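You operate a simulated robot arm through the tools that you are given. There is no shell and no other tool.

Carry out the task below with a simulated robot arm. There is one attempt and no reset: what you move stays moved.

JOB
Clamp the column, fit the blue steering wheel, lock it and add the grey pad.
Fine: yellow lever first, red lever after the wheel is on the spline; the pad sits on the hub.
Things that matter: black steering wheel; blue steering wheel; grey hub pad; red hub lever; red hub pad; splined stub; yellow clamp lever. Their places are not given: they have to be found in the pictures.

The check looks at the end state, three seconds after you hand in, the way a careful person would. Anything else that was tipped, shoved, dropped, spilled or broken makes it a failure.

ROBOT AND FRAMES
A 6-joint arm with a three-finger gripper, fixed in place. Base frame: the origin is at the foot of the arm, x ahead of it, y to its left, z up; the work surface is at about z = 0.862. Readings come in m, degrees, newtons and seconds.
Its first joint turns from -166.0 to 166.0 degrees. Payload 4.89 kg.
Tool frame: the origin (TCP) lies between the finger pads and is the grasp point; the fingertips stand 0.03 m ahead of it; z points along the fingers, y is the line along which they close. Largest opening 0.164 m; the body of the gripper starts 0.125 m behind the TCP.
Orientation is that of the tool frame in the base frame, as a unit quaternion [x, y, z, w]. With the fingers straight down and closing along the base's y, the tool's x points along the base's -x, its y along +y and its z along -z.

CONTROLS
- The arm moves only by the tool move_arm. Its argument "increments" is a list of rows, each a list of 2 entries, a list of its own where there are three numbers: the shift along the base's x, y, z in m, then the turn, a rotation vector about the base's x, y, z in degrees. In form: [[[tx, ty, tz], [wx, wy, wz]], ...]. A call has 1 to 20 rows; each row shifts and turns the commanded pose from where the row before left it. "claw" is the gripper command, from -1 (shut) to 1 (fully open), values between in proportion, set as the call begins (left out, the last holds). Each row takes 0.2 s and may step no farther than 0.05 m and 8.6 degrees from the row before; otherwise, or with a gripper value out of range, the whole call is refused. A pose out of reach is approached as far as the arm can. The call stops where the force on the tool passes 80 N (or 10 N more than at its start, if that is more) or the arm is blocked; 0.2 s more then pass. Each finger travels about 0.108 m/s and halts on what it meets, pressing with about 25 N; the grip force reading is that of the motor and also rises with nothing between the fingers. The clock runs only during rows and for 0.2 s after the last one: add rows that do not move to give the fingers time. It gives the time, the measured TCP pose, the force on the tool (base axes), the opening and the grip force at its end, in the units of the frame above (readings bear some noise), with the torque about the TCP (base axes, N m) and any sound that the robot's microphone picked up.
- Cameras (640 x 400 px; columns grow to the right, rows downward): "scene" is fixed at [0.4016, 0.4972, 1.6411]; the picture's right is [-0.66, -0.75, 0.00], its down [-0.62, 0.55, -0.56] and it looks along [0.42, -0.37, -0.83] (base axes); focal length 327 px, centre (320, 200). "wrist" rides on the gripper at [0.076, -0.002, -0.152] in the tool frame; the picture's right is [0.02, 1.00, 0.00], its down [-0.88, 0.02, -0.47] and it looks along [-0.47, 0.01, 0.88] (tool axes); focal length 247 px, centre (320, 200).
- capture(camera): a new picture of that camera. It takes no simulated time.
- raise_lower(by): slides the trunk up (or, below 0, down) by that many m; the arm rides with it, the base frame stays. It gives what a move gives, with no picture.
- point_at(camera, pixels): there is no depth. For up to 12 entries [column, row, z] of the newest picture of that camera ("zoom" is the newest enlarged one), the place [x, y] in the base frame at which the ray of that pixel passes the height z, good to about 0.003 m. It takes no simulated time.
- enlarge(camera, box): a new picture of the part [left, top, right, bottom] of that camera's present view, enlarged. It takes no simulated time.
- sign_off(): hands the job in; it is judged then, once.

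Leave the gripper open and the arm clear of the work at the hand-in unless told otherwise.

The tools are called as a command line: name --argument value ..., lists and objects as JSON in quotes. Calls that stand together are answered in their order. move_arm: Moves the arm, as the interface text tells. Its arguments: {"type":"object","properties":{"increments":{"type":"array"},"claw":{"type":"number"}},"required":["increments"]} The other tools are called the same way: raise_lower (by) slides the trunk up or down; capture (camera) takes a picture; point_at (camera, pixels) gives the place at which the rays of pixels pass given heights; enlarge (camera, box) takes an enlarged picture of a part of a camera's view; sign_off () hands the job in.

At the start:

```text
time_s: 0.0
tcp_pos: [0.473, 0.1287, 1.2939]
tool_rot: [0.0, 1.0, 0.0, 0.0]
ft_force: [0.7, -0.6, -0.7]
ft_torque: [0.0, 0.01, 0.02]
finger_gap: 0.1639
grip_force: 0.0
trunk travel left (down, up): [-0.15, 0.24]
```

scene: 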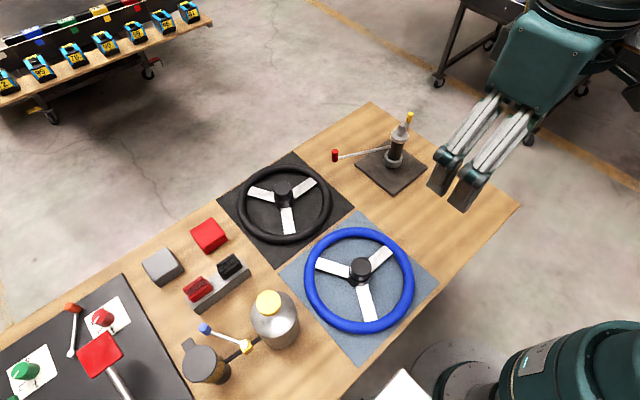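
wrist: 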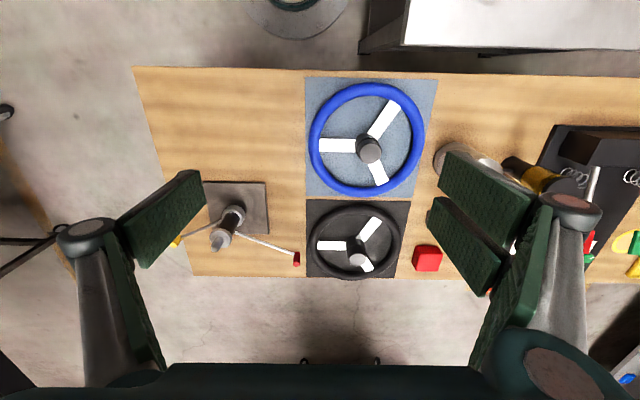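

I see the column stand around scene pixel (395,150), with a red-tipped lever to its left and a yellow tip at the top. The blue wheel is near (360,275), the black wheel near (285,200), the grey pad near (162,266) and the red pad near (208,235). I'll enlarge these areas next.

enlarge --camera "scene" --box '[320, 90, 460, 200]'

enlarge --camera "wrist" --box '[140, 160, 320, 290]'

enlarge --camera "scene" --box '[270, 210, 450, 350]'

enlarge --camera "scene" --box '[120, 200, 320, 390]'

```text
3.64 times, centred on (390, 145) of scene
```

zoom: 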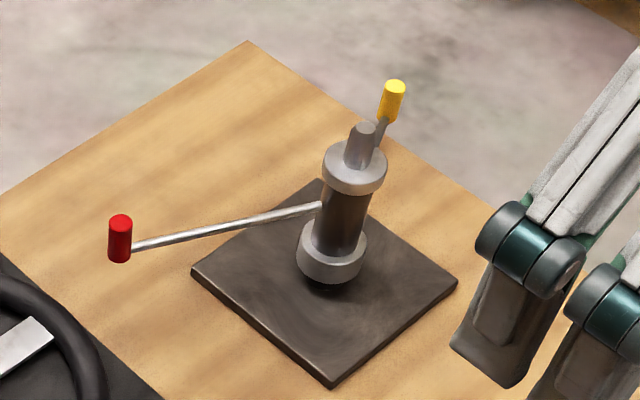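

```text
3.08 times, centred on (230, 225) of wrist
```

zoom: 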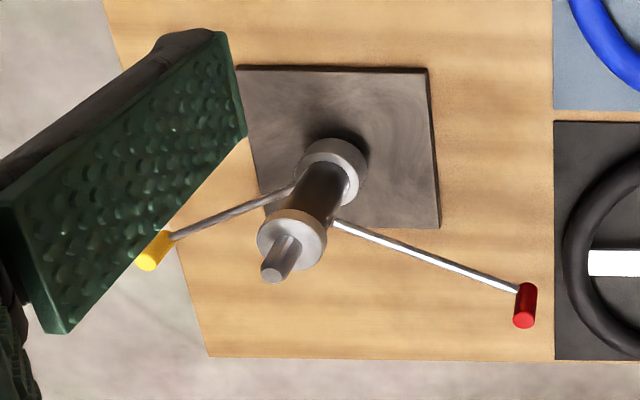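

```text
2.86 times, centred on (360, 280) of scene
```

zoom: 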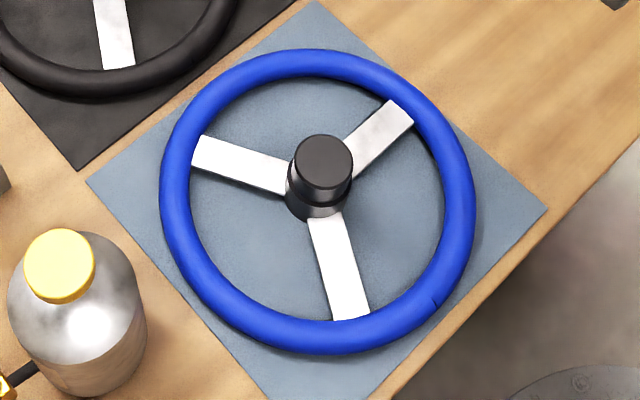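

```text
2.11 times, centred on (220, 295) of scene
```

zoom: 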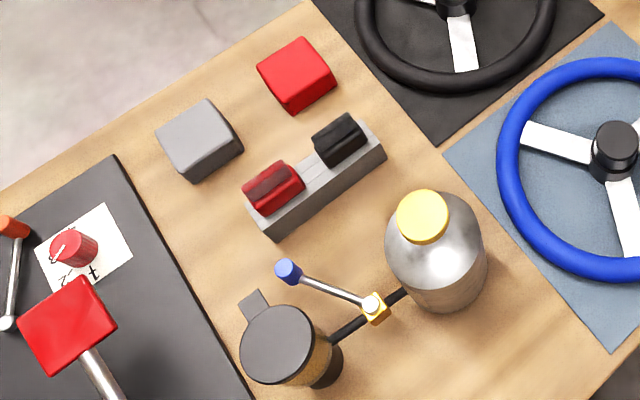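

The stub top works out near (0.737, -0.087, 1.04), the red knob near (0.81, 0.08, 1.00) and the yellow knob near (0.80, -0.23, 0.955). I'll bring the wrist camera over the column for a closer look, staying well above it.

move_arm --increments '[[[0.02, -0.035, 0], [0, 0, 0]], [[0.02, -0.035, 0], [0, 0, 0]], [[0.02, -0.035, 0], [0, 0, 0]], [[0.02, -0.035, 0], [0, 0, 0]], [[0.02, -0.035, 0], [0, 0, 0]], [[0.02, -0.035, -0.02], [0, 0, 0]], [[0, 0, 0], [0, 0, 0]]]' --claw 1

capture --camera "wrist"

capture --camera "scene"

```text
time_s: 1.6
tcp_pos: [0.5914, -0.0827, 1.2725]
tool_rot: [0.0, 1.0, -0.001, 0.0]
ft_force: [-0.1, 0.4, -0.1]
ft_torque: [0.01, 0.07, 0.03]
finger_gap: 0.1639
grip_force: 0.0
trunk travel left (down, up): [-0.15, 0.24]
```

```text
taken
```

wrist: 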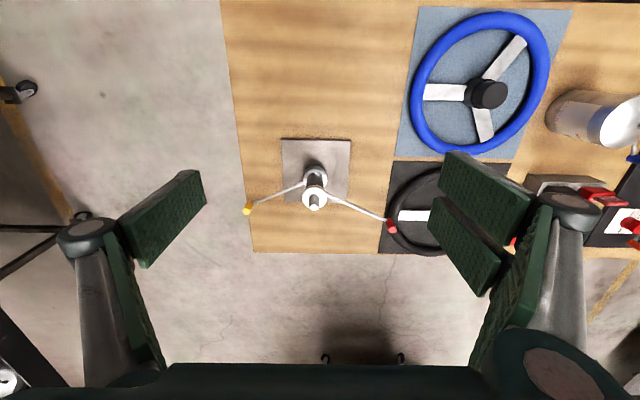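

```text
taken
```

scene: 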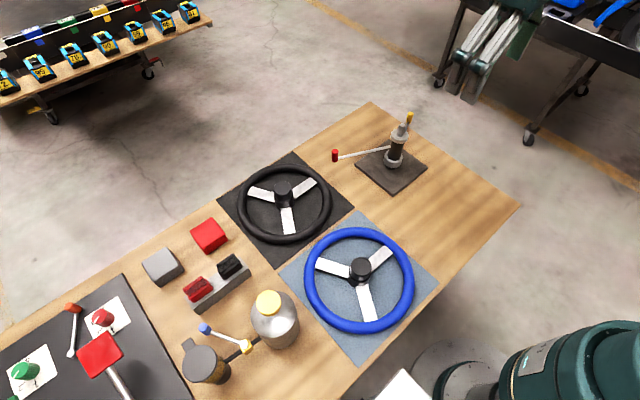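

The column is now near wrist pixel (315,185), with the yellow knob at (247,209) and the red knob at (391,225). I'll enlarge it.

enlarge --camera "wrist" --box '[235, 125, 405, 235]'

enlarge --camera "scene" --box '[370, 100, 440, 145]'

enlarge --camera "scene" --box '[330, 240, 400, 300]'

```text
3.64 times, centred on (320, 180) of wrist
```

zoom: 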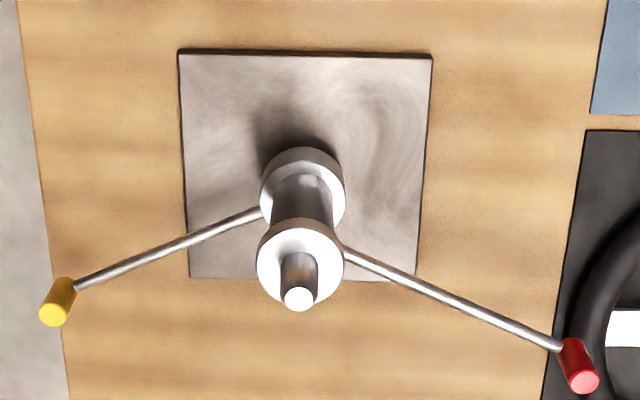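

```text
8.89 times, centred on (405, 122) of scene
```

zoom: 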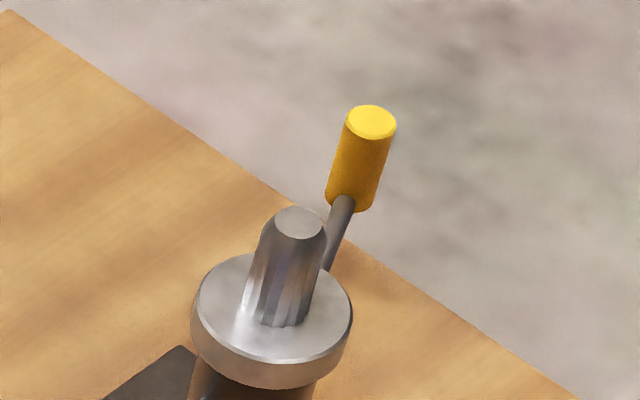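

```text
6.67 times, centred on (365, 270) of scene
```

zoom: 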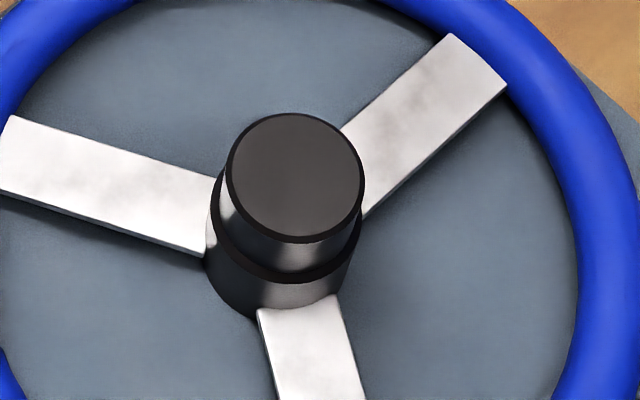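

Both levers are horizontal rods on the column's collars with upright knobs at their ends. The yellow knob is near (0.81, -0.248), z about 0.90–0.94. I'll refine the key positions with point_at before moving.

point_at --camera "wrist" --pixels '[[314.2, 206.9, 1.041], [314.5, 198, 0.99], [315, 177, 0.9], [246.4, 211.6, 0.941], [249.1, 203.3, 0.9], [392.3, 230, 1.003], [389.5, 220, 0.965], [281.5, 139.5, 0.87], [350.5, 140.5, 0.87], [346.5, 202.5, 0.87]]'

point_at --camera "scene" --pixels '[[402.7, 124.5, 1.041], [410.8, 113.2, 0.941], [408.4, 122.6, 0.9], [335.1, 149.9, 1.003], [335.1, 160.9, 0.965], [393, 189, 0.87], [355, 167, 0.87], [426, 164, 0.87]]'

```text
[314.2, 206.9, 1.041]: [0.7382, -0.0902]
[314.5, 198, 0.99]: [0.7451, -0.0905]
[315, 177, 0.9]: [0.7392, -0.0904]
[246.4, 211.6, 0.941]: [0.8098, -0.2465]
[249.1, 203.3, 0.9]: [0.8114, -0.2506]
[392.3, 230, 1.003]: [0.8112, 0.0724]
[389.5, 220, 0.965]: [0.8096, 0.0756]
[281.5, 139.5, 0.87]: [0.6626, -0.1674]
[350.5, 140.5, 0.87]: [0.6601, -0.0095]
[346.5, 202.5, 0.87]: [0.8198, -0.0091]
```

```text
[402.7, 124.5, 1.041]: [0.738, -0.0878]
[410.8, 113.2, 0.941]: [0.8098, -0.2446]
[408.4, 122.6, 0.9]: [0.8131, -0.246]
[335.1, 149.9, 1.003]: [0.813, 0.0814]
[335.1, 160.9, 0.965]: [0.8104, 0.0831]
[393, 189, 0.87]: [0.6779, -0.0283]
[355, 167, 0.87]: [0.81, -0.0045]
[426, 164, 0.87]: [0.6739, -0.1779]
```

The column axis is at about (0.739, -0.089) and the yellow knob at (0.810, -0.247), so its lever is about 0.17 m long. I'll turn the tool so the fingers straddle the knob along the swing direction and hover above it.

move_arm --increments '[[[0.027, -0.0205, -0.015], [0, 0, -8.2]], [[0.027, -0.0205, -0.015], [0, 0, -8.2]], [[0.027, -0.0205, -0.015], [0, 0, -8.2]], [[0.027, -0.0205, -0.015], [0, 0, -8.2]], [[0.027, -0.0205, -0.015], [0, 0, -8.2]], [[0.027, -0.0205, -0.015], [0, 0, -8.2]], [[0.027, -0.0205, -0.015], [0, 0, -8.2]], [[0.027, -0.0205, -0.015], [0, 0, -8.2]], [[0, 0, 0], [0, 0, 0]], [[0, 0, 0], [0, 0, 0]]]' --claw -0.3

capture --camera "wrist"

capture --camera "scene"

```text
time_s: 3.8
tcp_pos: [0.8072, -0.2471, 1.1543]
tool_rot: [0.543, 0.84, 0.0, 0.0]
ft_force: [0.8, 0.7, -0.1]
ft_torque: [0.06, 0.1, 0.01]
finger_gap: 0.0574
grip_force: 0.1
trunk travel left (down, up): [-0.15, 0.24]
```

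```text
taken
```

wrist: 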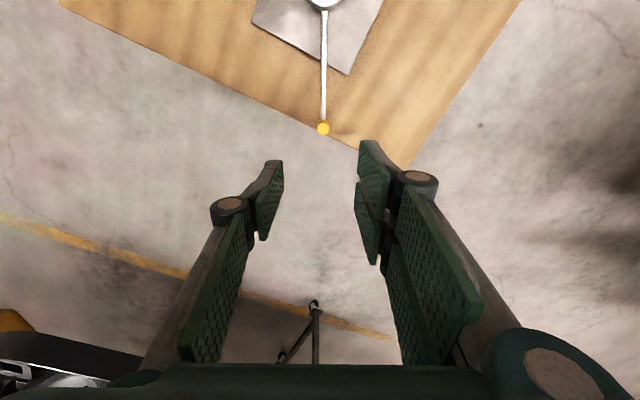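

```text
taken
```

scene: 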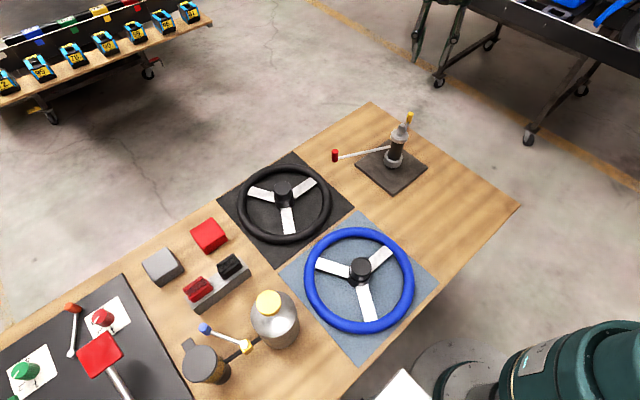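

The knob at wrist pixel (323,129) sits between the open fingers. I'll check its position, then come straight down over it.

point_at --camera "wrist" --pixels '[[323, 129, 0.941], [324, 8, 0.99]]'

move_arm --increments '[[[0.001, 0, -0.04], [0, 0, 0]], [[0.001, 0, -0.04], [0, 0, 0]], [[0, 0, -0.04], [0, 0, 0]], [[0, 0, -0.04], [0, 0, 0]], [[0, 0, -0.03], [0, 0, 0]], [[0, 0, 0], [0, 0, 0]]]'

capture --camera "wrist"

enlarge --camera "scene" --box '[320, 70, 500, 200]'

```text
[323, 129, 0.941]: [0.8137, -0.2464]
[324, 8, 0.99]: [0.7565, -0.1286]
```

```text
time_s: 5.2
tcp_pos: [0.8108, -0.2462, 0.9644]
tool_rot: [0.542, 0.84, 0.001, 0.0]
ft_force: [1.1, 0.4, -0.1]
ft_torque: [0.02, 0.05, 0.0]
finger_gap: 0.0573
grip_force: 0.0
trunk travel left (down, up): [-0.15, 0.24]
```

```text
taken
```

wrist: 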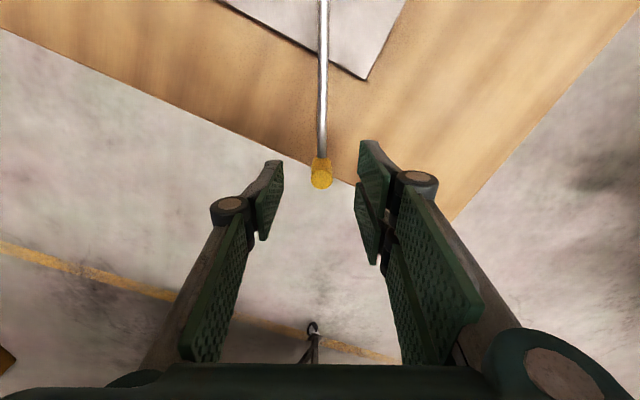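

```text
3.08 times, centred on (410, 135) of scene
```

zoom: 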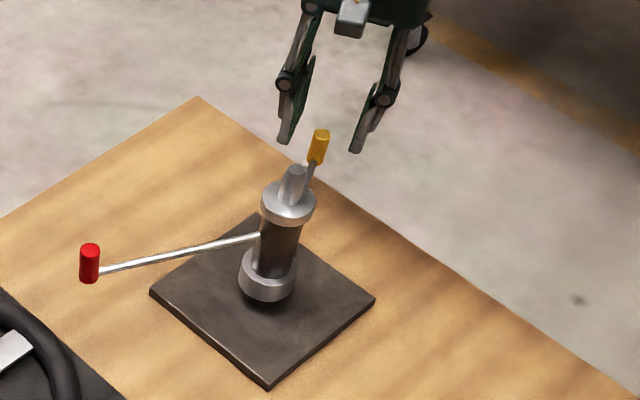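

The fingertips are at the knob's level and straddle it. I'll lower about 0.03 more and then push gently one way, watching the force to find which direction the lever travels.

move_arm --increments '[[[0, 0, -0.015], [0, 0, 0]], [[0, 0, -0.014], [0, 0, 0]], [[0, 0, 0], [0, 0, 0]]]'

move_arm --increments '[[[-0.0091, -0.0041, 0], [0, 0, 0]], [[-0.0091, -0.0041, 0], [0, 0, 0]], [[-0.0046, -0.002, 0], [0, 0, 0]], [[0, 0, 0], [0, 0, 0]]]'

capture --camera "wrist"

```text
time_s: 6.0
tcp_pos: [0.8113, -0.2457, 0.9347]
tool_rot: [0.543, 0.84, 0.001, 0.0]
ft_force: [0.8, -0.6, -0.4]
ft_torque: [0.01, 0.02, 0.02]
finger_gap: 0.0575
grip_force: 0.0
trunk travel left (down, up): [-0.15, 0.24]
```

```text
time_s: 7.0
tcp_pos: [0.7883, -0.2554, 0.9359]
tool_rot: [0.542, 0.84, 0.0, 0.0]
ft_force: [26.1, 3.6, -1.0]
ft_torque: [0.03, -0.72, -0.15]
finger_gap: 0.0672
grip_force: 12.6
trunk travel left (down, up): [-0.15, 0.24]
```

```text
taken
```

wrist: 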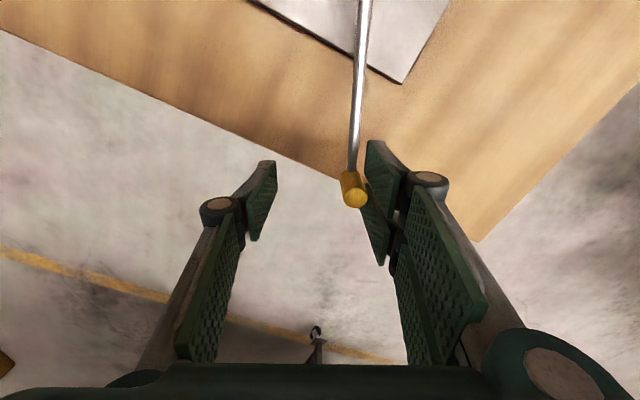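

There's 26 N of resistance and the finger was pushed open, with the knob leaning on the right pad. I'll check whether the knob moved at all, then ease back and try the opposite way.

point_at --camera "wrist" --pixels '[[355, 195, 0.941], [363, 30, 0.905]]'

move_arm --increments '[[[0.0091, 0.0041, 0], [0, 0, 0]], [[0.0091, 0.0041, 0], [0, 0, 0]], [[0.0091, 0.0041, 0], [0, 0, 0]], [[0.0091, 0.0041, 0], [0, 0, 0]], [[0.0046, 0.002, 0], [0, 0, 0]], [[0, 0, 0], [0, 0, 0]]]'

capture --camera "wrist"

```text
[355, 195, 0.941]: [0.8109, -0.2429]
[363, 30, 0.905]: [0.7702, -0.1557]
```

```text
time_s: 8.4
tcp_pos: [0.8275, -0.238, 0.9348]
tool_rot: [0.542, 0.84, 0.001, 0.0]
ft_force: [0.1, 0.6, 1.0]
ft_torque: [-0.02, 0.0, 0.04]
finger_gap: 0.0573
grip_force: 0.1
trunk travel left (down, up): [-0.15, 0.24]
```

```text
taken
```

wrist: 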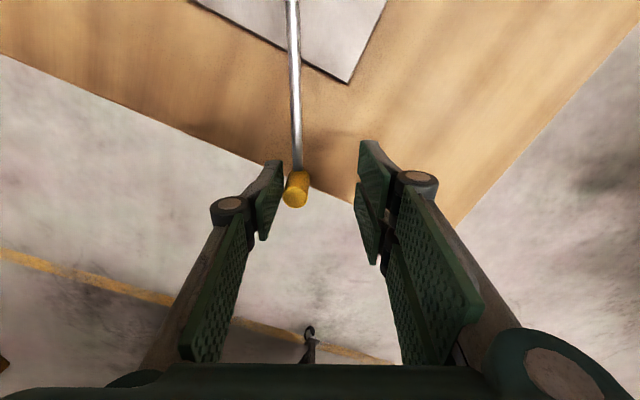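

The knob hasn't moved (still about (0.811, -0.243)), so that direction is the stop. Now I'll push a little the other way, away from the base.

move_arm --increments '[[[0.0046, 0.002, 0], [0, 0, 0]], [[0.0046, 0.002, 0], [0, 0, 0]], [[0.0046, 0.002, 0], [0, 0, 0]], [[0, 0, 0], [0, 0, 0]]]'

capture --camera "wrist"

```text
time_s: 9.4
tcp_pos: [0.8419, -0.2313, 0.9352]
tool_rot: [0.542, 0.84, 0.0, 0.0]
ft_force: [-0.5, 0.6, 0.5]
ft_torque: [-0.03, 0.01, 0.0]
finger_gap: 0.0575
grip_force: 0.1
trunk travel left (down, up): [-0.15, 0.24]
```

```text
taken
```

wrist: 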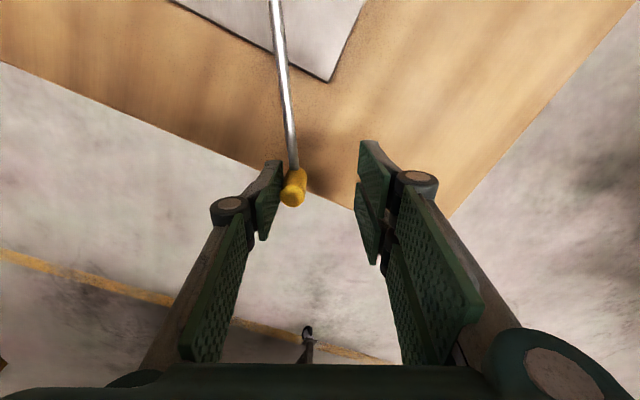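

The knob followed with almost no force, and the rod's angle changed in the picture, so this is the travel direction. I'll follow the arc around the column in stages, turning the tool with it.

move_arm --increments '[[[0.0136, 0.0124, 0], [0, 0, 8]], [[0.013, 0.0129, 0], [0, 0, 8]], [[0.0115, 0.0142, 0], [0, 0, 8]], [[0, 0, 0], [0, 0, 0]]]'

capture --camera "wrist"

enlarge --camera "scene" --box '[320, 70, 500, 200]'

```text
time_s: 10.4
tcp_pos: [0.8804, -0.1934, 0.9347]
tool_rot: [0.356, 0.934, 0.0, 0.0]
ft_force: [0.0, 0.5, -0.1]
ft_torque: [0.0, -0.02, 0.0]
finger_gap: 0.0576
grip_force: 0.0
trunk travel left (down, up): [-0.15, 0.24]
```

```text
taken
```

wrist: 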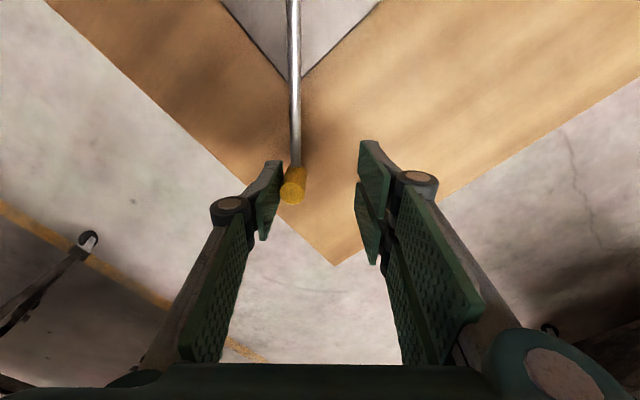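

```text
3.08 times, centred on (410, 135) of scene
```

zoom: 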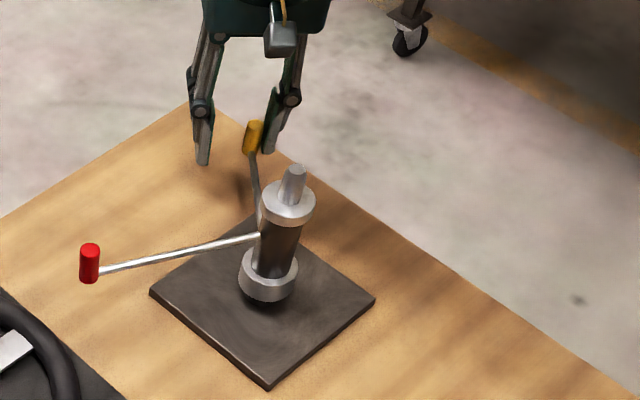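

The lever swung with the stand unmoved and no force. I'll continue along the arc.

move_arm --increments '[[[0.0098, 0.016, 0], [0, 0, 8]], [[0.0083, 0.0163, 0], [0, 0, 8]], [[0.0066, 0.017, 0], [0, 0, 7]], [[0, 0, 0], [0, 0, 0]]]'

capture --camera "wrist"

```text
time_s: 11.4
tcp_pos: [0.9063, -0.1437, 0.9344]
tool_rot: [0.162, 0.987, 0.0, 0.001]
ft_force: [-0.6, 0.1, -1.3]
ft_torque: [0.04, -0.02, 0.0]
finger_gap: 0.0574
grip_force: 0.0
trunk travel left (down, up): [-0.15, 0.24]
```

```text
taken
```

wrist: 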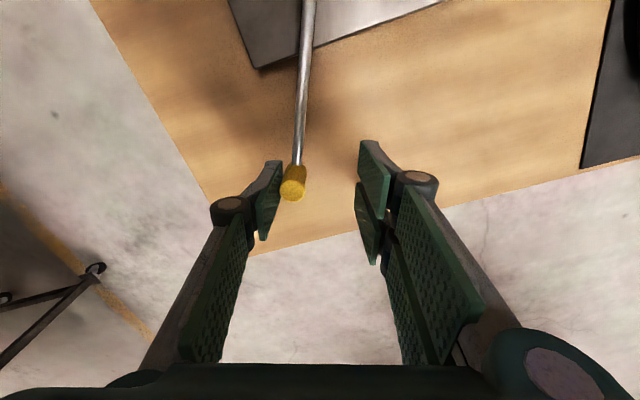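

Still moving freely; the knob rides on the left pad at (295,182). Continuing.

move_arm --increments '[[[0.0045, 0.0178, 0], [0, 0, 6]], [[0.0029, 0.0181, 0], [0, 0, 6]], [[0.001, 0.0185, 0], [0, 0, 6]], [[0, 0, 0], [0, 0, 0]]]'

capture --camera "wrist"

enlarge --camera "scene" --box '[320, 70, 500, 200]'

```text
time_s: 12.4
tcp_pos: [0.9128, -0.0919, 0.9342]
tool_rot: [0.006, 1.0, 0.0, 0.0]
ft_force: [-11.6, -35.4, -5.4]
ft_torque: [-0.72, 0.34, -0.41]
finger_gap: 0.0714
grip_force: 17.2
trunk travel left (down, up): [-0.15, 0.24]
```

```text
taken
```

wrist: 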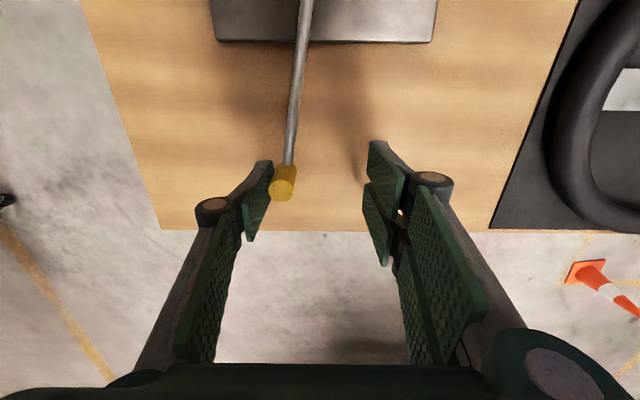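

```text
3.08 times, centred on (410, 135) of scene
```

zoom: 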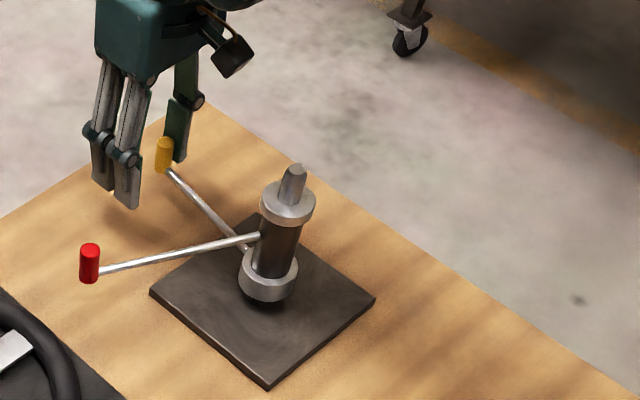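

The force rose to 35 N and the finger yielded, so the lever has reached its other end. I'll measure where the knob is and ease off to see if it stays.

point_at --camera "wrist" --pixels '[[284, 190, 0.941], [305, 20, 0.905]]'

move_arm --increments '[[[0, -0.01, 0], [0, 0, 0]], [[0, -0.008, 0], [0, 0, 0]], [[0, 0, 0], [0, 0, 0]]]'

capture --camera "wrist"

```text
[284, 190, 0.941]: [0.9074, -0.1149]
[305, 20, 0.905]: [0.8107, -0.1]
```

```text
time_s: 13.2
tcp_pos: [0.9146, -0.1052, 0.9353]
tool_rot: [0.006, 1.0, -0.002, 0.0]
ft_force: [0.2, -0.8, 0.2]
ft_torque: [0.0, -0.03, -0.01]
finger_gap: 0.0573
grip_force: 0.0
trunk travel left (down, up): [-0.15, 0.24]
```

```text
taken
```

wrist: 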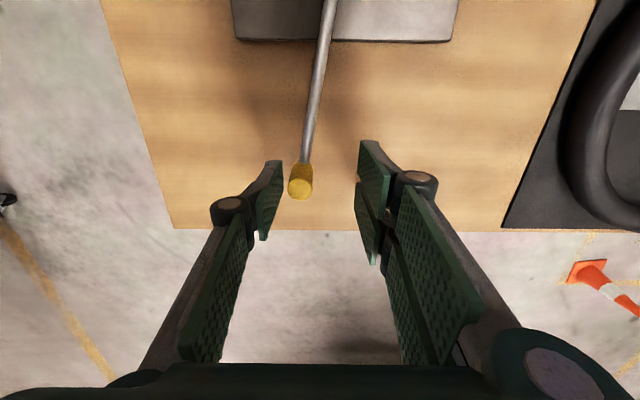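

Free again, the knob stays put. I'll measure it unloaded, then press once more a bit harder to make sure this is a real stop and not just stiffness.

point_at --camera "wrist" --pixels '[[302, 190, 0.941], [331, 5, 0.905]]'

move_arm --increments '[[[0, 0.01, 0], [0, 0, 0]], [[0, 0.01, 0], [0, 0, 0]], [[0, 0.006, 0], [0, 0, 0]], [[0, 0, 0], [0, 0, 0]], [[0, 0, 0], [0, 0, 0]]]'

capture --camera "wrist"

```text
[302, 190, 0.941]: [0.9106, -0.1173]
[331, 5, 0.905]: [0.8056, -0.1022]
```

```text
time_s: 14.4
tcp_pos: [0.9135, -0.0841, 0.9326]
tool_rot: [0.006, 1.0, 0.0, 0.0]
ft_force: [6.5, -54.5, -18.7]
ft_torque: [-0.57, -0.15, 0.26]
finger_gap: 0.0863
grip_force: 25.3
trunk travel left (down, up): [-0.15, 0.24]
```

```text
taken
```

wrist: 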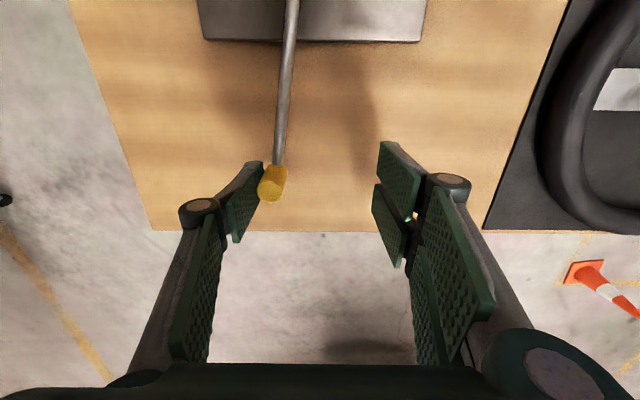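

54 N and the knob stays at the same place, so this is the hard stop. The yellow lever is closed. I'll recentre around the knob and lift straight up.

move_arm --increments '[[[0, -0.015, 0], [0, 0, 0]], [[0, -0.015, 0], [0, 0, 0]], [[0, 0, 0.02], [0, 0, 0]], [[0, 0, 0.04], [0, 0, 0]], [[0, 0, 0.045], [0, 0, 0]], [[0, 0, 0.045], [0, 0, 0]], [[0, 0, 0.045], [0, 0, 0]], [[0, 0, 0], [0, 0, 0]]]'

capture --camera "scene"

enlarge --camera "scene" --box '[320, 90, 460, 200]'

capture --camera "wrist"

```text
time_s: 16.2
tcp_pos: [0.9123, -0.1133, 1.1298]
tool_rot: [0.007, 1.0, 0.0, 0.0]
ft_force: [-0.3, 1.0, 0.6]
ft_torque: [0.01, -0.01, 0.02]
finger_gap: 0.0574
grip_force: 0.0
trunk travel left (down, up): [-0.15, 0.24]
```

```text
taken
```

scene: 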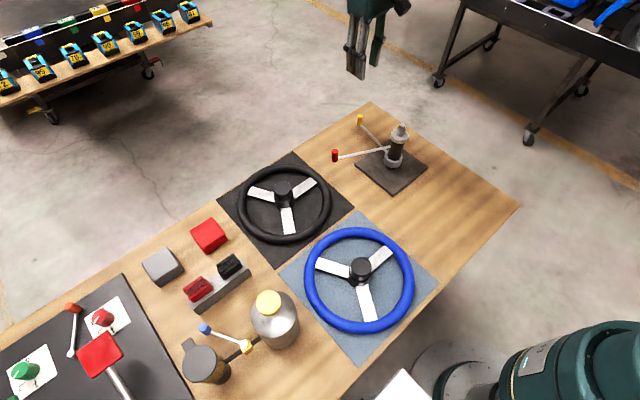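

```text
3.64 times, centred on (390, 145) of scene
```

zoom: 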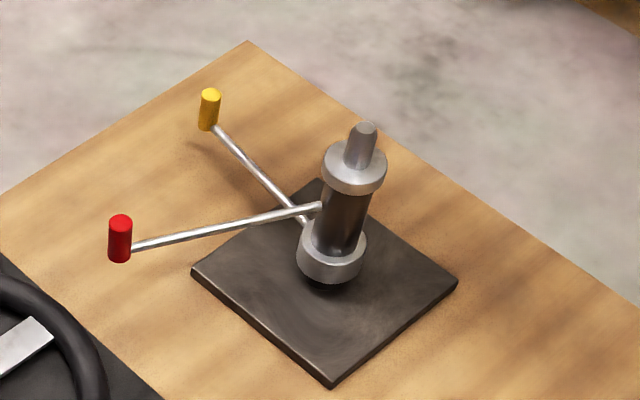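

```text
taken
```

wrist: 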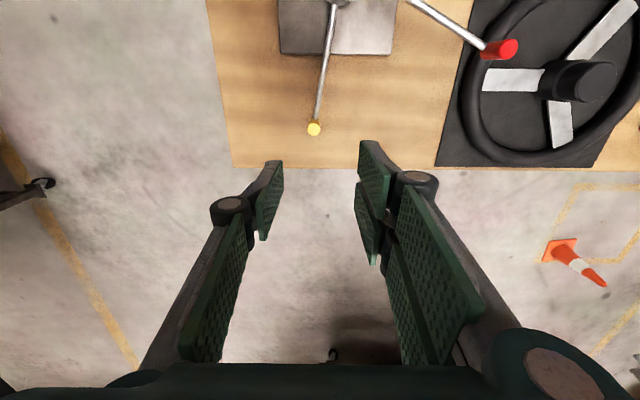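

The yellow lever now points away from the base, and the stand and red lever are undisturbed. Next I'll locate the blue wheel's hub and rim, then move over to look at it from above.

point_at --camera "scene" --pixels '[[361.2, 266.2, 0.94], [361.2, 266.2, 0.92], [361, 278, 0.89], [305, 280, 0.88], [414, 280, 0.88], [360, 230, 0.88], [358, 331, 0.88], [162, 262, 0.9], [208, 232, 0.9]]'

move_arm --increments '[[[-0.02, 0.01, 0.04], [0, 0, 0.4]], [[-0.04, 0.02, 0.02], [0, 0, 0.4]], [[-0.045, 0.02, 0], [0, 0, 0]], [[-0.045, 0.02, 0], [0, 0, 0]], [[-0.045, 0.02, 0], [0, 0, 0]], [[-0.045, 0.02, 0], [0, 0, 0]], [[-0.045, 0.02, 0], [0, 0, 0]], [[-0.045, 0.02, 0], [0, 0, 0]], [[-0.045, 0.02, 0], [0, 0, 0]], [[-0.045, 0.02, 0], [0, 0, 0]], [[-0.045, 0.02, 0], [0, 0, 0]], [[0, 0.02, 0], [0, 0, 0]], [[0, 0.02, 0], [0, 0, 0]], [[0, 0, 0], [0, 0, 0]]]' --claw 1

capture --camera "wrist"

```text
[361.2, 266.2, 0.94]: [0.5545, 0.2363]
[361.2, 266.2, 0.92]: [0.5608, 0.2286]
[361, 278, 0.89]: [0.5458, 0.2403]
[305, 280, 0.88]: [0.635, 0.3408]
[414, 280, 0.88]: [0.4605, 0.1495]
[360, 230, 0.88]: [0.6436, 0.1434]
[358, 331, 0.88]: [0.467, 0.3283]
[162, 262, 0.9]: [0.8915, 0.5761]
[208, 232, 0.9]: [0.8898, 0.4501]
```

```text
time_s: 19.2
tcp_pos: [0.4472, 0.1399, 1.1901]
tool_rot: [-0.001, 1.0, 0.0, 0.0]
ft_force: [-0.3, 0.3, 0.2]
ft_torque: [-0.02, -0.02, 0.02]
finger_gap: 0.164
grip_force: 0.1
trunk travel left (down, up): [-0.15, 0.24]
```

```text
taken
```

wrist: 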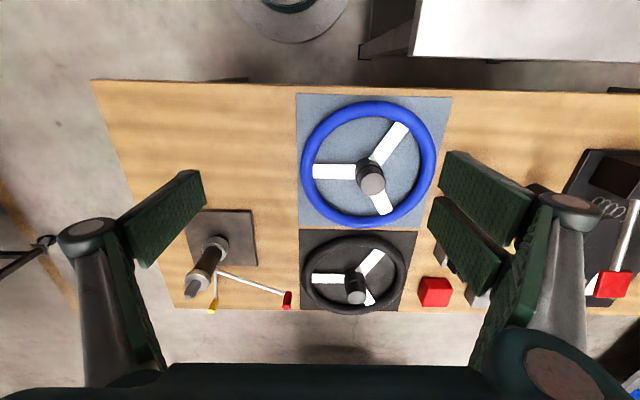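

The blue wheel hub is at wrist pixel (370,178). I'll move the camera closer, in line with it.

move_arm --increments '[[[0, 0.03, -0.025], [0, 0, 0]], [[0, 0.03, -0.025], [0, 0, 0]], [[0, 0.035, -0.025], [0, 0, 0]], [[0, 0, -0.025], [0, 0, 0]], [[0, 0, 0], [0, 0, 0]]]'

capture --camera "wrist"

enlarge --camera "wrist" --box '[270, 120, 370, 200]'

```text
time_s: 20.4
tcp_pos: [0.4494, 0.235, 1.0915]
tool_rot: [-0.001, 1.0, 0.0, 0.0]
ft_force: [-0.6, 0.5, 0.6]
ft_torque: [-0.04, 0.07, 0.03]
finger_gap: 0.1642
grip_force: 0.1
trunk travel left (down, up): [-0.15, 0.24]
```

```text
taken
```

wrist: 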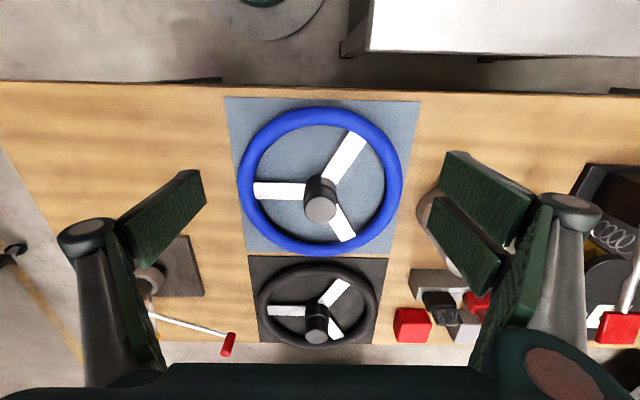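

```text
5.00 times, centred on (320, 160) of wrist
```

zoom: 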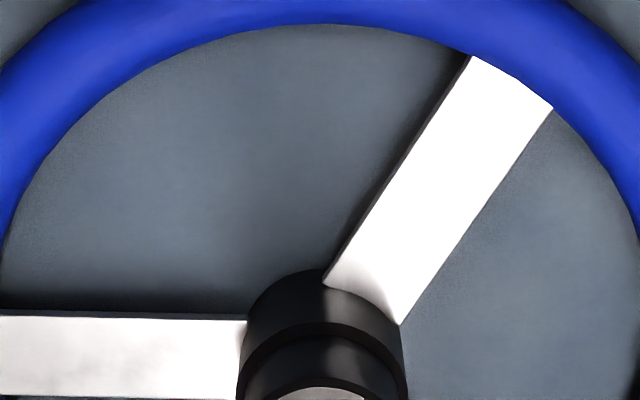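

enlarge --camera "wrist" --box '[280, 160, 360, 240]'

enlarge --camera "scene" --box '[335, 245, 390, 290]'

```text
5.00 times, centred on (320, 200) of wrist
```

zoom: 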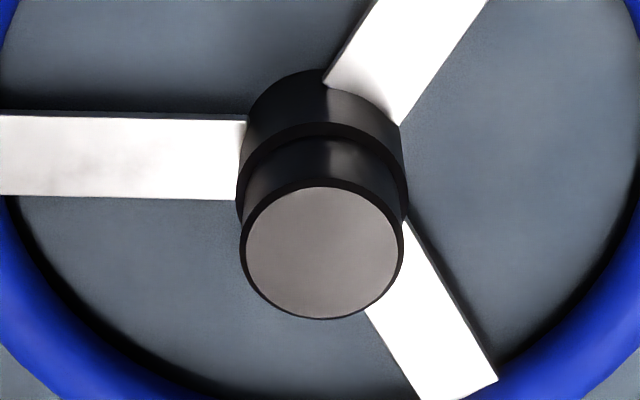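

```text
8.89 times, centred on (362, 268) of scene
```

zoom: 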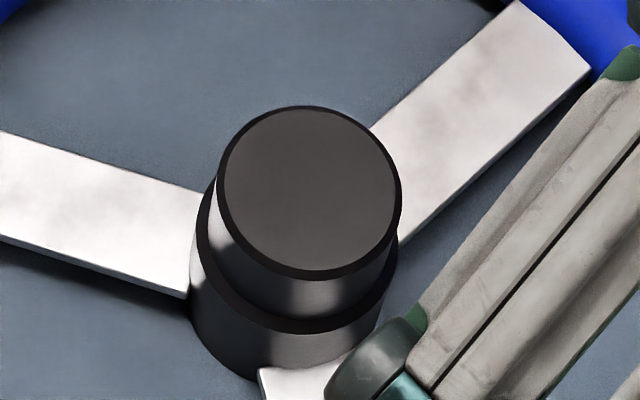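

The hub is a stepped black cylinder; its top centre is at wrist (320.4, 210.4) and scene (360.9, 266.9). I'll cross the two rays to get its height.

point_at --camera "wrist" --pixels '[[320.4, 210.4, 0.91], [320.4, 210.4, 0.93], [320.4, 210.4, 0.95], [304.6, 210.4, 0.93], [336.6, 210.4, 0.93], [320.4, 197.5, 0.93], [320.4, 223.5, 0.93], [252, 190, 0.89], [403, 170, 0.88], [238, 180, 0.88], [325, 107, 0.88]]'

point_at --camera "scene" --pixels '[[360.9, 266.9, 0.91], [360.9, 266.9, 0.93], [360.9, 266.9, 0.95]]'

```text
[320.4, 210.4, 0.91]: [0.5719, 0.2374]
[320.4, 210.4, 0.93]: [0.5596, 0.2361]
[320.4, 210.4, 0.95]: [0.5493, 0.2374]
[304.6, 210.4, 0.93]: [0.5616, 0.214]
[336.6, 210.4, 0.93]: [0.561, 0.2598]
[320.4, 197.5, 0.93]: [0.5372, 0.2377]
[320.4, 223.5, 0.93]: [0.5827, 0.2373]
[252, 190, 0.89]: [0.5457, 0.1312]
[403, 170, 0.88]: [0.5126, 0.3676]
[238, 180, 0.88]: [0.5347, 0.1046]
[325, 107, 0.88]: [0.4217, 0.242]
```

```text
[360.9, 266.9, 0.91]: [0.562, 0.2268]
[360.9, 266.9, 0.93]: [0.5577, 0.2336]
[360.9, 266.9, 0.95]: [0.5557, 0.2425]
```

The hub top centre is at about (0.556, 0.237, 0.938), roughly 46 mm across, with a step about 2 cm below. For accurate alignment I'll place the wrist camera directly above the hub (image row ≈ 68), so height errors don't matter, and do the same later over the stub.

move_arm --increments '[[[0.0457, 0.001, 0], [0, 0, 0]], [[0.0457, 0.001, 0], [0, 0, 0]], [[0.0457, 0.001, 0], [0, 0, 0]], [[0.0457, 0.001, 0], [0, 0, 0]], [[0, 0, 0], [0, 0, 0]], [[0, 0, 0], [0, 0, 0]]]'

capture --camera "wrist"

enlarge --camera "wrist" --box '[270, 20, 370, 120]'

```text
time_s: 21.8
tcp_pos: [0.6322, 0.2354, 1.0921]
tool_rot: [-0.002, 1.0, -0.001, 0.0]
ft_force: [0.8, -0.7, -0.7]
ft_torque: [-0.03, 0.14, 0.02]
finger_gap: 0.164
grip_force: 0.0
trunk travel left (down, up): [-0.15, 0.24]
```

```text
taken
```

wrist: 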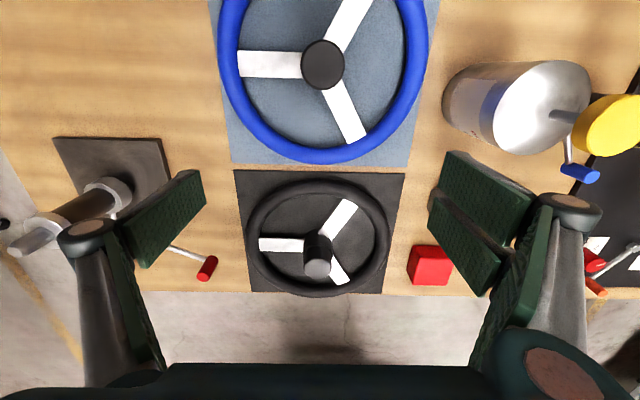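

```text
4.00 times, centred on (320, 70) of wrist
```

zoom: 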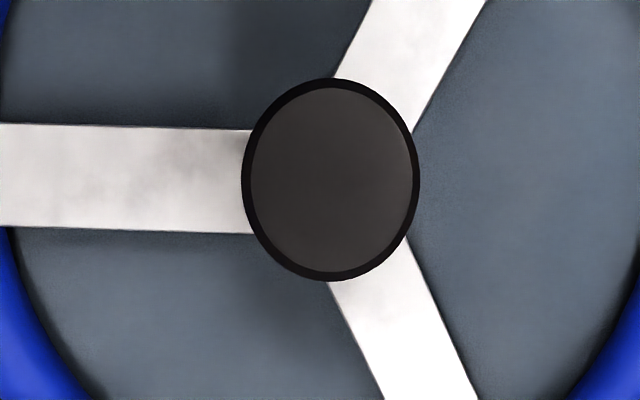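

The hub appears at about (322.8, 64.9), almost exactly under the camera. I'll take some idle readings here to average out noise in the reported position.

move_arm --increments '[[[0, 0, 0], [0, 0, 0]]]'

move_arm --increments '[[[0, 0, 0], [0, 0, 0]]]'

move_arm --increments '[[[0, 0, 0], [0, 0, 0]]]'

point_at --camera "wrist" --pixels '[[322.75, 64.9, 0.938], [322.75, 64.9, 0.938], [322.75, 64.9, 0.938]]'

```text
time_s: 22.2
tcp_pos: [0.6315, 0.2352, 1.091]
tool_rot: [-0.002, 1.0, 0.0, 0.0]
ft_force: [-0.7, -0.3, 0.3]
ft_torque: [0.04, 0.01, 0.03]
finger_gap: 0.1641
grip_force: 0.0
trunk travel left (down, up): [-0.15, 0.24]
```

```text
time_s: 22.6
tcp_pos: [0.6334, 0.2355, 1.092]
tool_rot: [-0.002, 1.0, 0.0, 0.0]
ft_force: [0.5, -0.3, -0.3]
ft_torque: [0.01, 0.01, -0.01]
finger_gap: 0.1639
grip_force: 0.0
trunk travel left (down, up): [-0.15, 0.24]
```

```text
time_s: 23.0
tcp_pos: [0.6337, 0.2359, 1.0908]
tool_rot: [-0.001, 1.0, -0.001, 0.0]
ft_force: [-0.3, 0.0, -0.9]
ft_torque: [0.01, 0.0, 0.0]
finger_gap: 0.1641
grip_force: 0.1
trunk travel left (down, up): [-0.15, 0.24]
```

```text
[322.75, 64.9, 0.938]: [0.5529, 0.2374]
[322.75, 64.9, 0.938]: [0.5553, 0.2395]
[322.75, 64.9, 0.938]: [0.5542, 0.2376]
```

Averaged, the TCP is at (0.6327, 0.2355, 1.0915) and the hub at about (0.554, 0.237). The hub's upper cylinder spans z ≈ 0.909–0.94 and the spokes lie near 0.88, so fingertips at about 0.914 are safe. I'll move over and come down with the gripper open.

move_arm --increments '[[[-0.0394, 0.0008, 0], [0, 0, 0]], [[-0.0394, 0.0008, 0], [0, 0, 0]], [[0, 0, -0.04], [0, 0, 0]], [[0, 0, -0.04], [0, 0, 0]], [[0, 0, -0.035], [0, 0, 0]], [[0, 0, -0.02], [0, 0, 0]], [[0, 0, -0.0125], [0, 0, 0]], [[0, 0, 0], [0, 0, 0]]]' --claw 1

capture --camera "wrist"

enlarge --camera "scene" --box '[300, 190, 440, 330]'

```text
time_s: 24.8
tcp_pos: [0.5533, 0.2404, 0.9403]
tool_rot: [-0.002, 1.0, 0.0, 0.0]
ft_force: [0.8, -1.2, -0.2]
ft_torque: [0.0, 0.02, -0.01]
finger_gap: 0.1642
grip_force: 0.1
trunk travel left (down, up): [-0.15, 0.24]
```

```text
taken
```

wrist: 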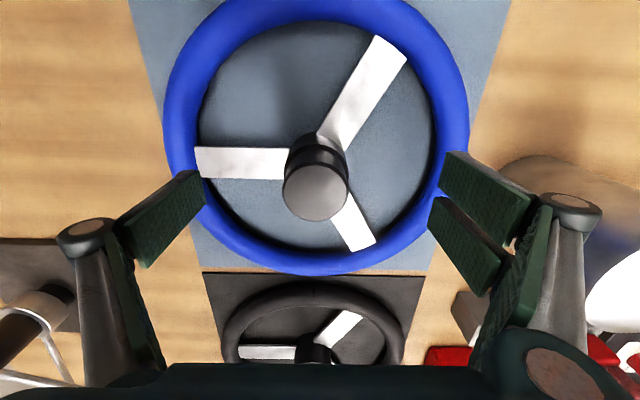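

```text
2.86 times, centred on (370, 260) of scene
```

zoom: 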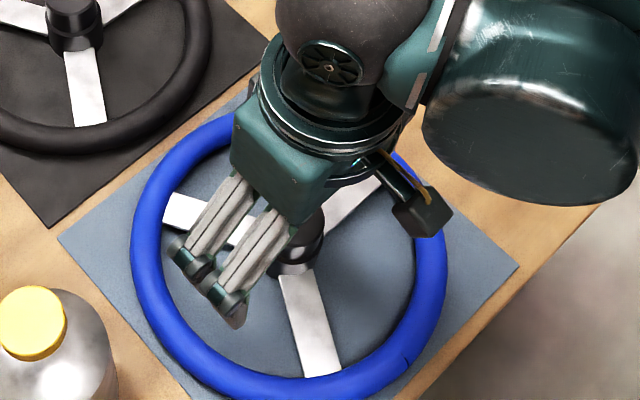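

The hub is between the fingers, about 2.5 mm toward −y and level with the step. I'll shift slightly, raise 4 mm so the tips stay above the step, then close on the hub.

move_arm --increments '[[[0, -0.0025, 0.004], [0, 0, 0]], [[0, 0, 0], [0, 0, 0]]]'

move_arm --increments '[[[0, 0, 0], [0, 0, 0]], [[0, 0, 0], [0, 0, 0]], [[0, 0, 0], [0, 0, 0]], [[0, 0, 0], [0, 0, 0]], [[0, 0, 0], [0, 0, 0]]]' --claw -1

capture --camera "wrist"

```text
time_s: 25.4
tcp_pos: [0.5526, 0.238, 0.9451]
tool_rot: [-0.001, 1.0, 0.001, 0.0]
ft_force: [0.2, 0.8, -0.9]
ft_torque: [0.02, -0.02, 0.02]
finger_gap: 0.1642
grip_force: 0.1
trunk travel left (down, up): [-0.15, 0.24]
```

```text
time_s: 26.6
tcp_pos: [0.5516, 0.2379, 0.9461]
tool_rot: [-0.001, 1.0, 0.0, 0.001]
ft_force: [-1.7, -4.6, 0.4]
ft_torque: [-0.27, 0.09, 0.03]
finger_gap: 0.0473
grip_force: 25.2
trunk travel left (down, up): [-0.15, 0.24]
```

```text
taken
```

wrist: 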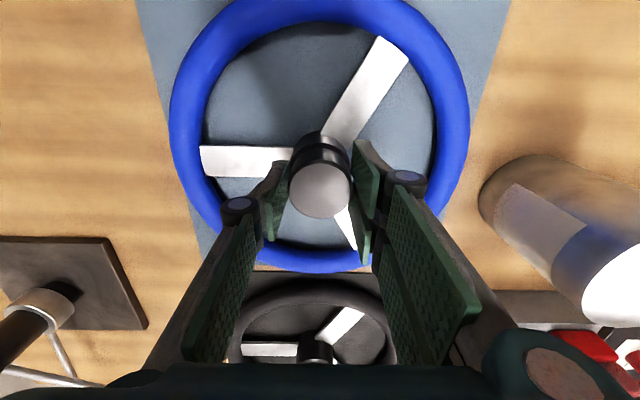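

Gripped at 47 mm with 25 N. I'll lift the wheel a little and check weight and tilt.

move_arm --increments '[[[0, 0, 0.01], [0, 0, 0]], [[0, 0, 0.02], [0, 0, 0]], [[0, 0, 0.03], [0, 0, 0]], [[0, 0, 0], [0, 0, 0]], [[0, 0, 0], [0, 0, 0]]]'

capture --camera "wrist"

capture --camera "scene"

```text
time_s: 27.8
tcp_pos: [0.5532, 0.2375, 1.005]
tool_rot: [-0.001, 1.0, 0.0, -0.001]
ft_force: [-0.6, 0.7, -7.3]
ft_torque: [0.02, -0.01, 0.02]
finger_gap: 0.0474
grip_force: 24.6
trunk travel left (down, up): [-0.15, 0.24]
```

```text
taken
```

wrist: 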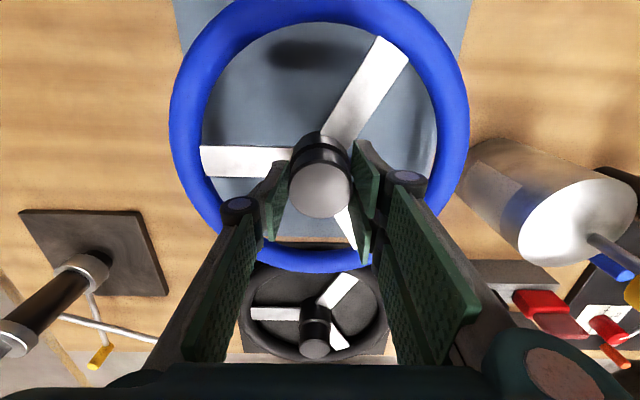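

```text
taken
```

scene: 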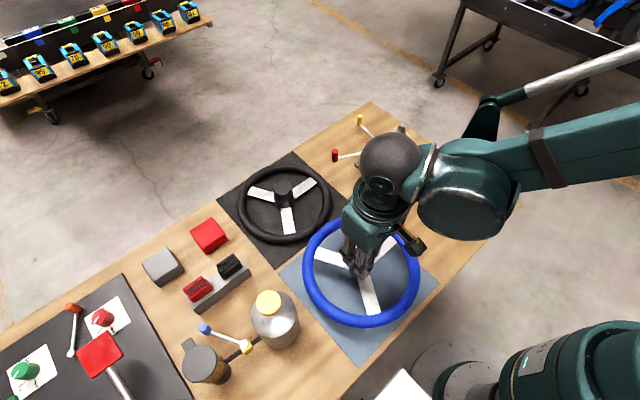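

The wheel weighs about 0.75 kg and hangs level. I'll raise it well above the stub's height, then carry it so the wrist camera ends up directly above the stub, looking down through the gap between spokes.

move_arm --increments '[[[0, 0, 0.035], [0, 0, 0]], [[0, 0, 0.04], [0, 0, 0]], [[0, 0, 0.04], [0, 0, 0]], [[0, 0, 0.04], [0, 0, 0]], [[0, 0, 0.0335], [0, 0, 0]], [[0, 0, 0], [0, 0, 0]]]'

move_arm --increments '[[[0.012, -0.0145, 0], [0, 0, 0]], [[0.02, -0.025, 0], [0, 0, 0]], [[0.023, -0.0285, 0], [0, 0, 0]], [[0.023, -0.0285, 0], [0, 0, 0]], [[0.023, -0.0285, 0], [0, 0, 0]], [[0.023, -0.0285, 0], [0, 0, 0]], [[0.023, -0.0285, 0], [0, 0, 0]], [[0.023, -0.0285, 0], [0, 0, 0]], [[0.023, -0.0285, 0], [0, 0, 0]], [[0.023, -0.0285, 0], [0, 0, 0]], [[0.023, -0.0285, 0], [0, 0, 0]], [[0.015, -0.019, 0], [0, 0, 0]], [[0.008, -0.0095, 0], [0, 0, 0]], [[0, 0, 0], [0, 0, 0]], [[0, 0, 0], [0, 0, 0]]]'

capture --camera "wrist"

capture --camera "scene"

```text
time_s: 29.2
tcp_pos: [0.5542, 0.2386, 1.1949]
tool_rot: [-0.001, 1.0, 0.0, 0.0]
ft_force: [-0.3, -0.7, -6.7]
ft_torque: [0.04, -0.01, -0.04]
finger_gap: 0.0473
grip_force: 25.2
trunk travel left (down, up): [-0.15, 0.24]
```

```text
time_s: 32.4
tcp_pos: [0.8146, -0.0867, 1.1943]
tool_rot: [-0.003, 1.0, 0.0, 0.0]
ft_force: [0.2, -0.1, -8.2]
ft_torque: [0.01, 0.05, -0.01]
finger_gap: 0.0475
grip_force: 25.1
trunk travel left (down, up): [-0.15, 0.24]
```

```text
taken
```

wrist: 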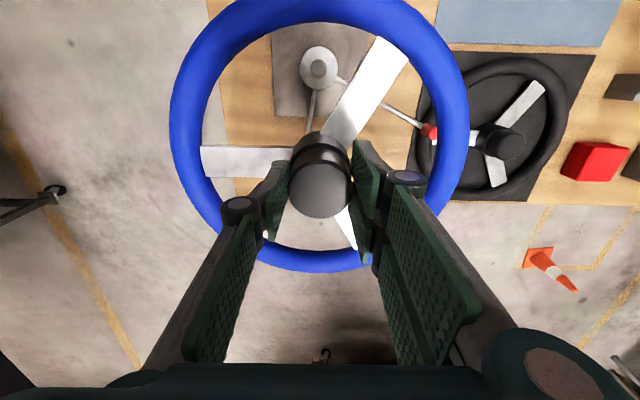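

```text
taken
```

scene: 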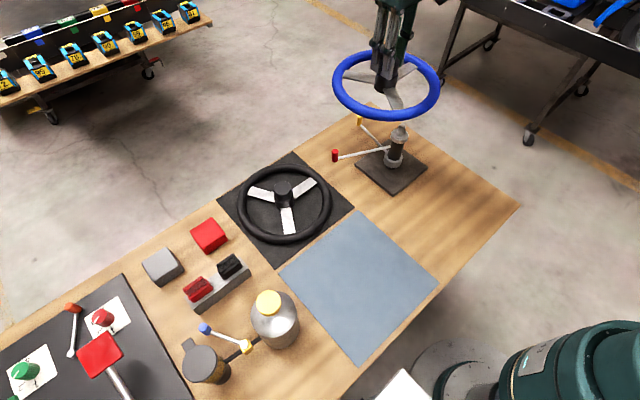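

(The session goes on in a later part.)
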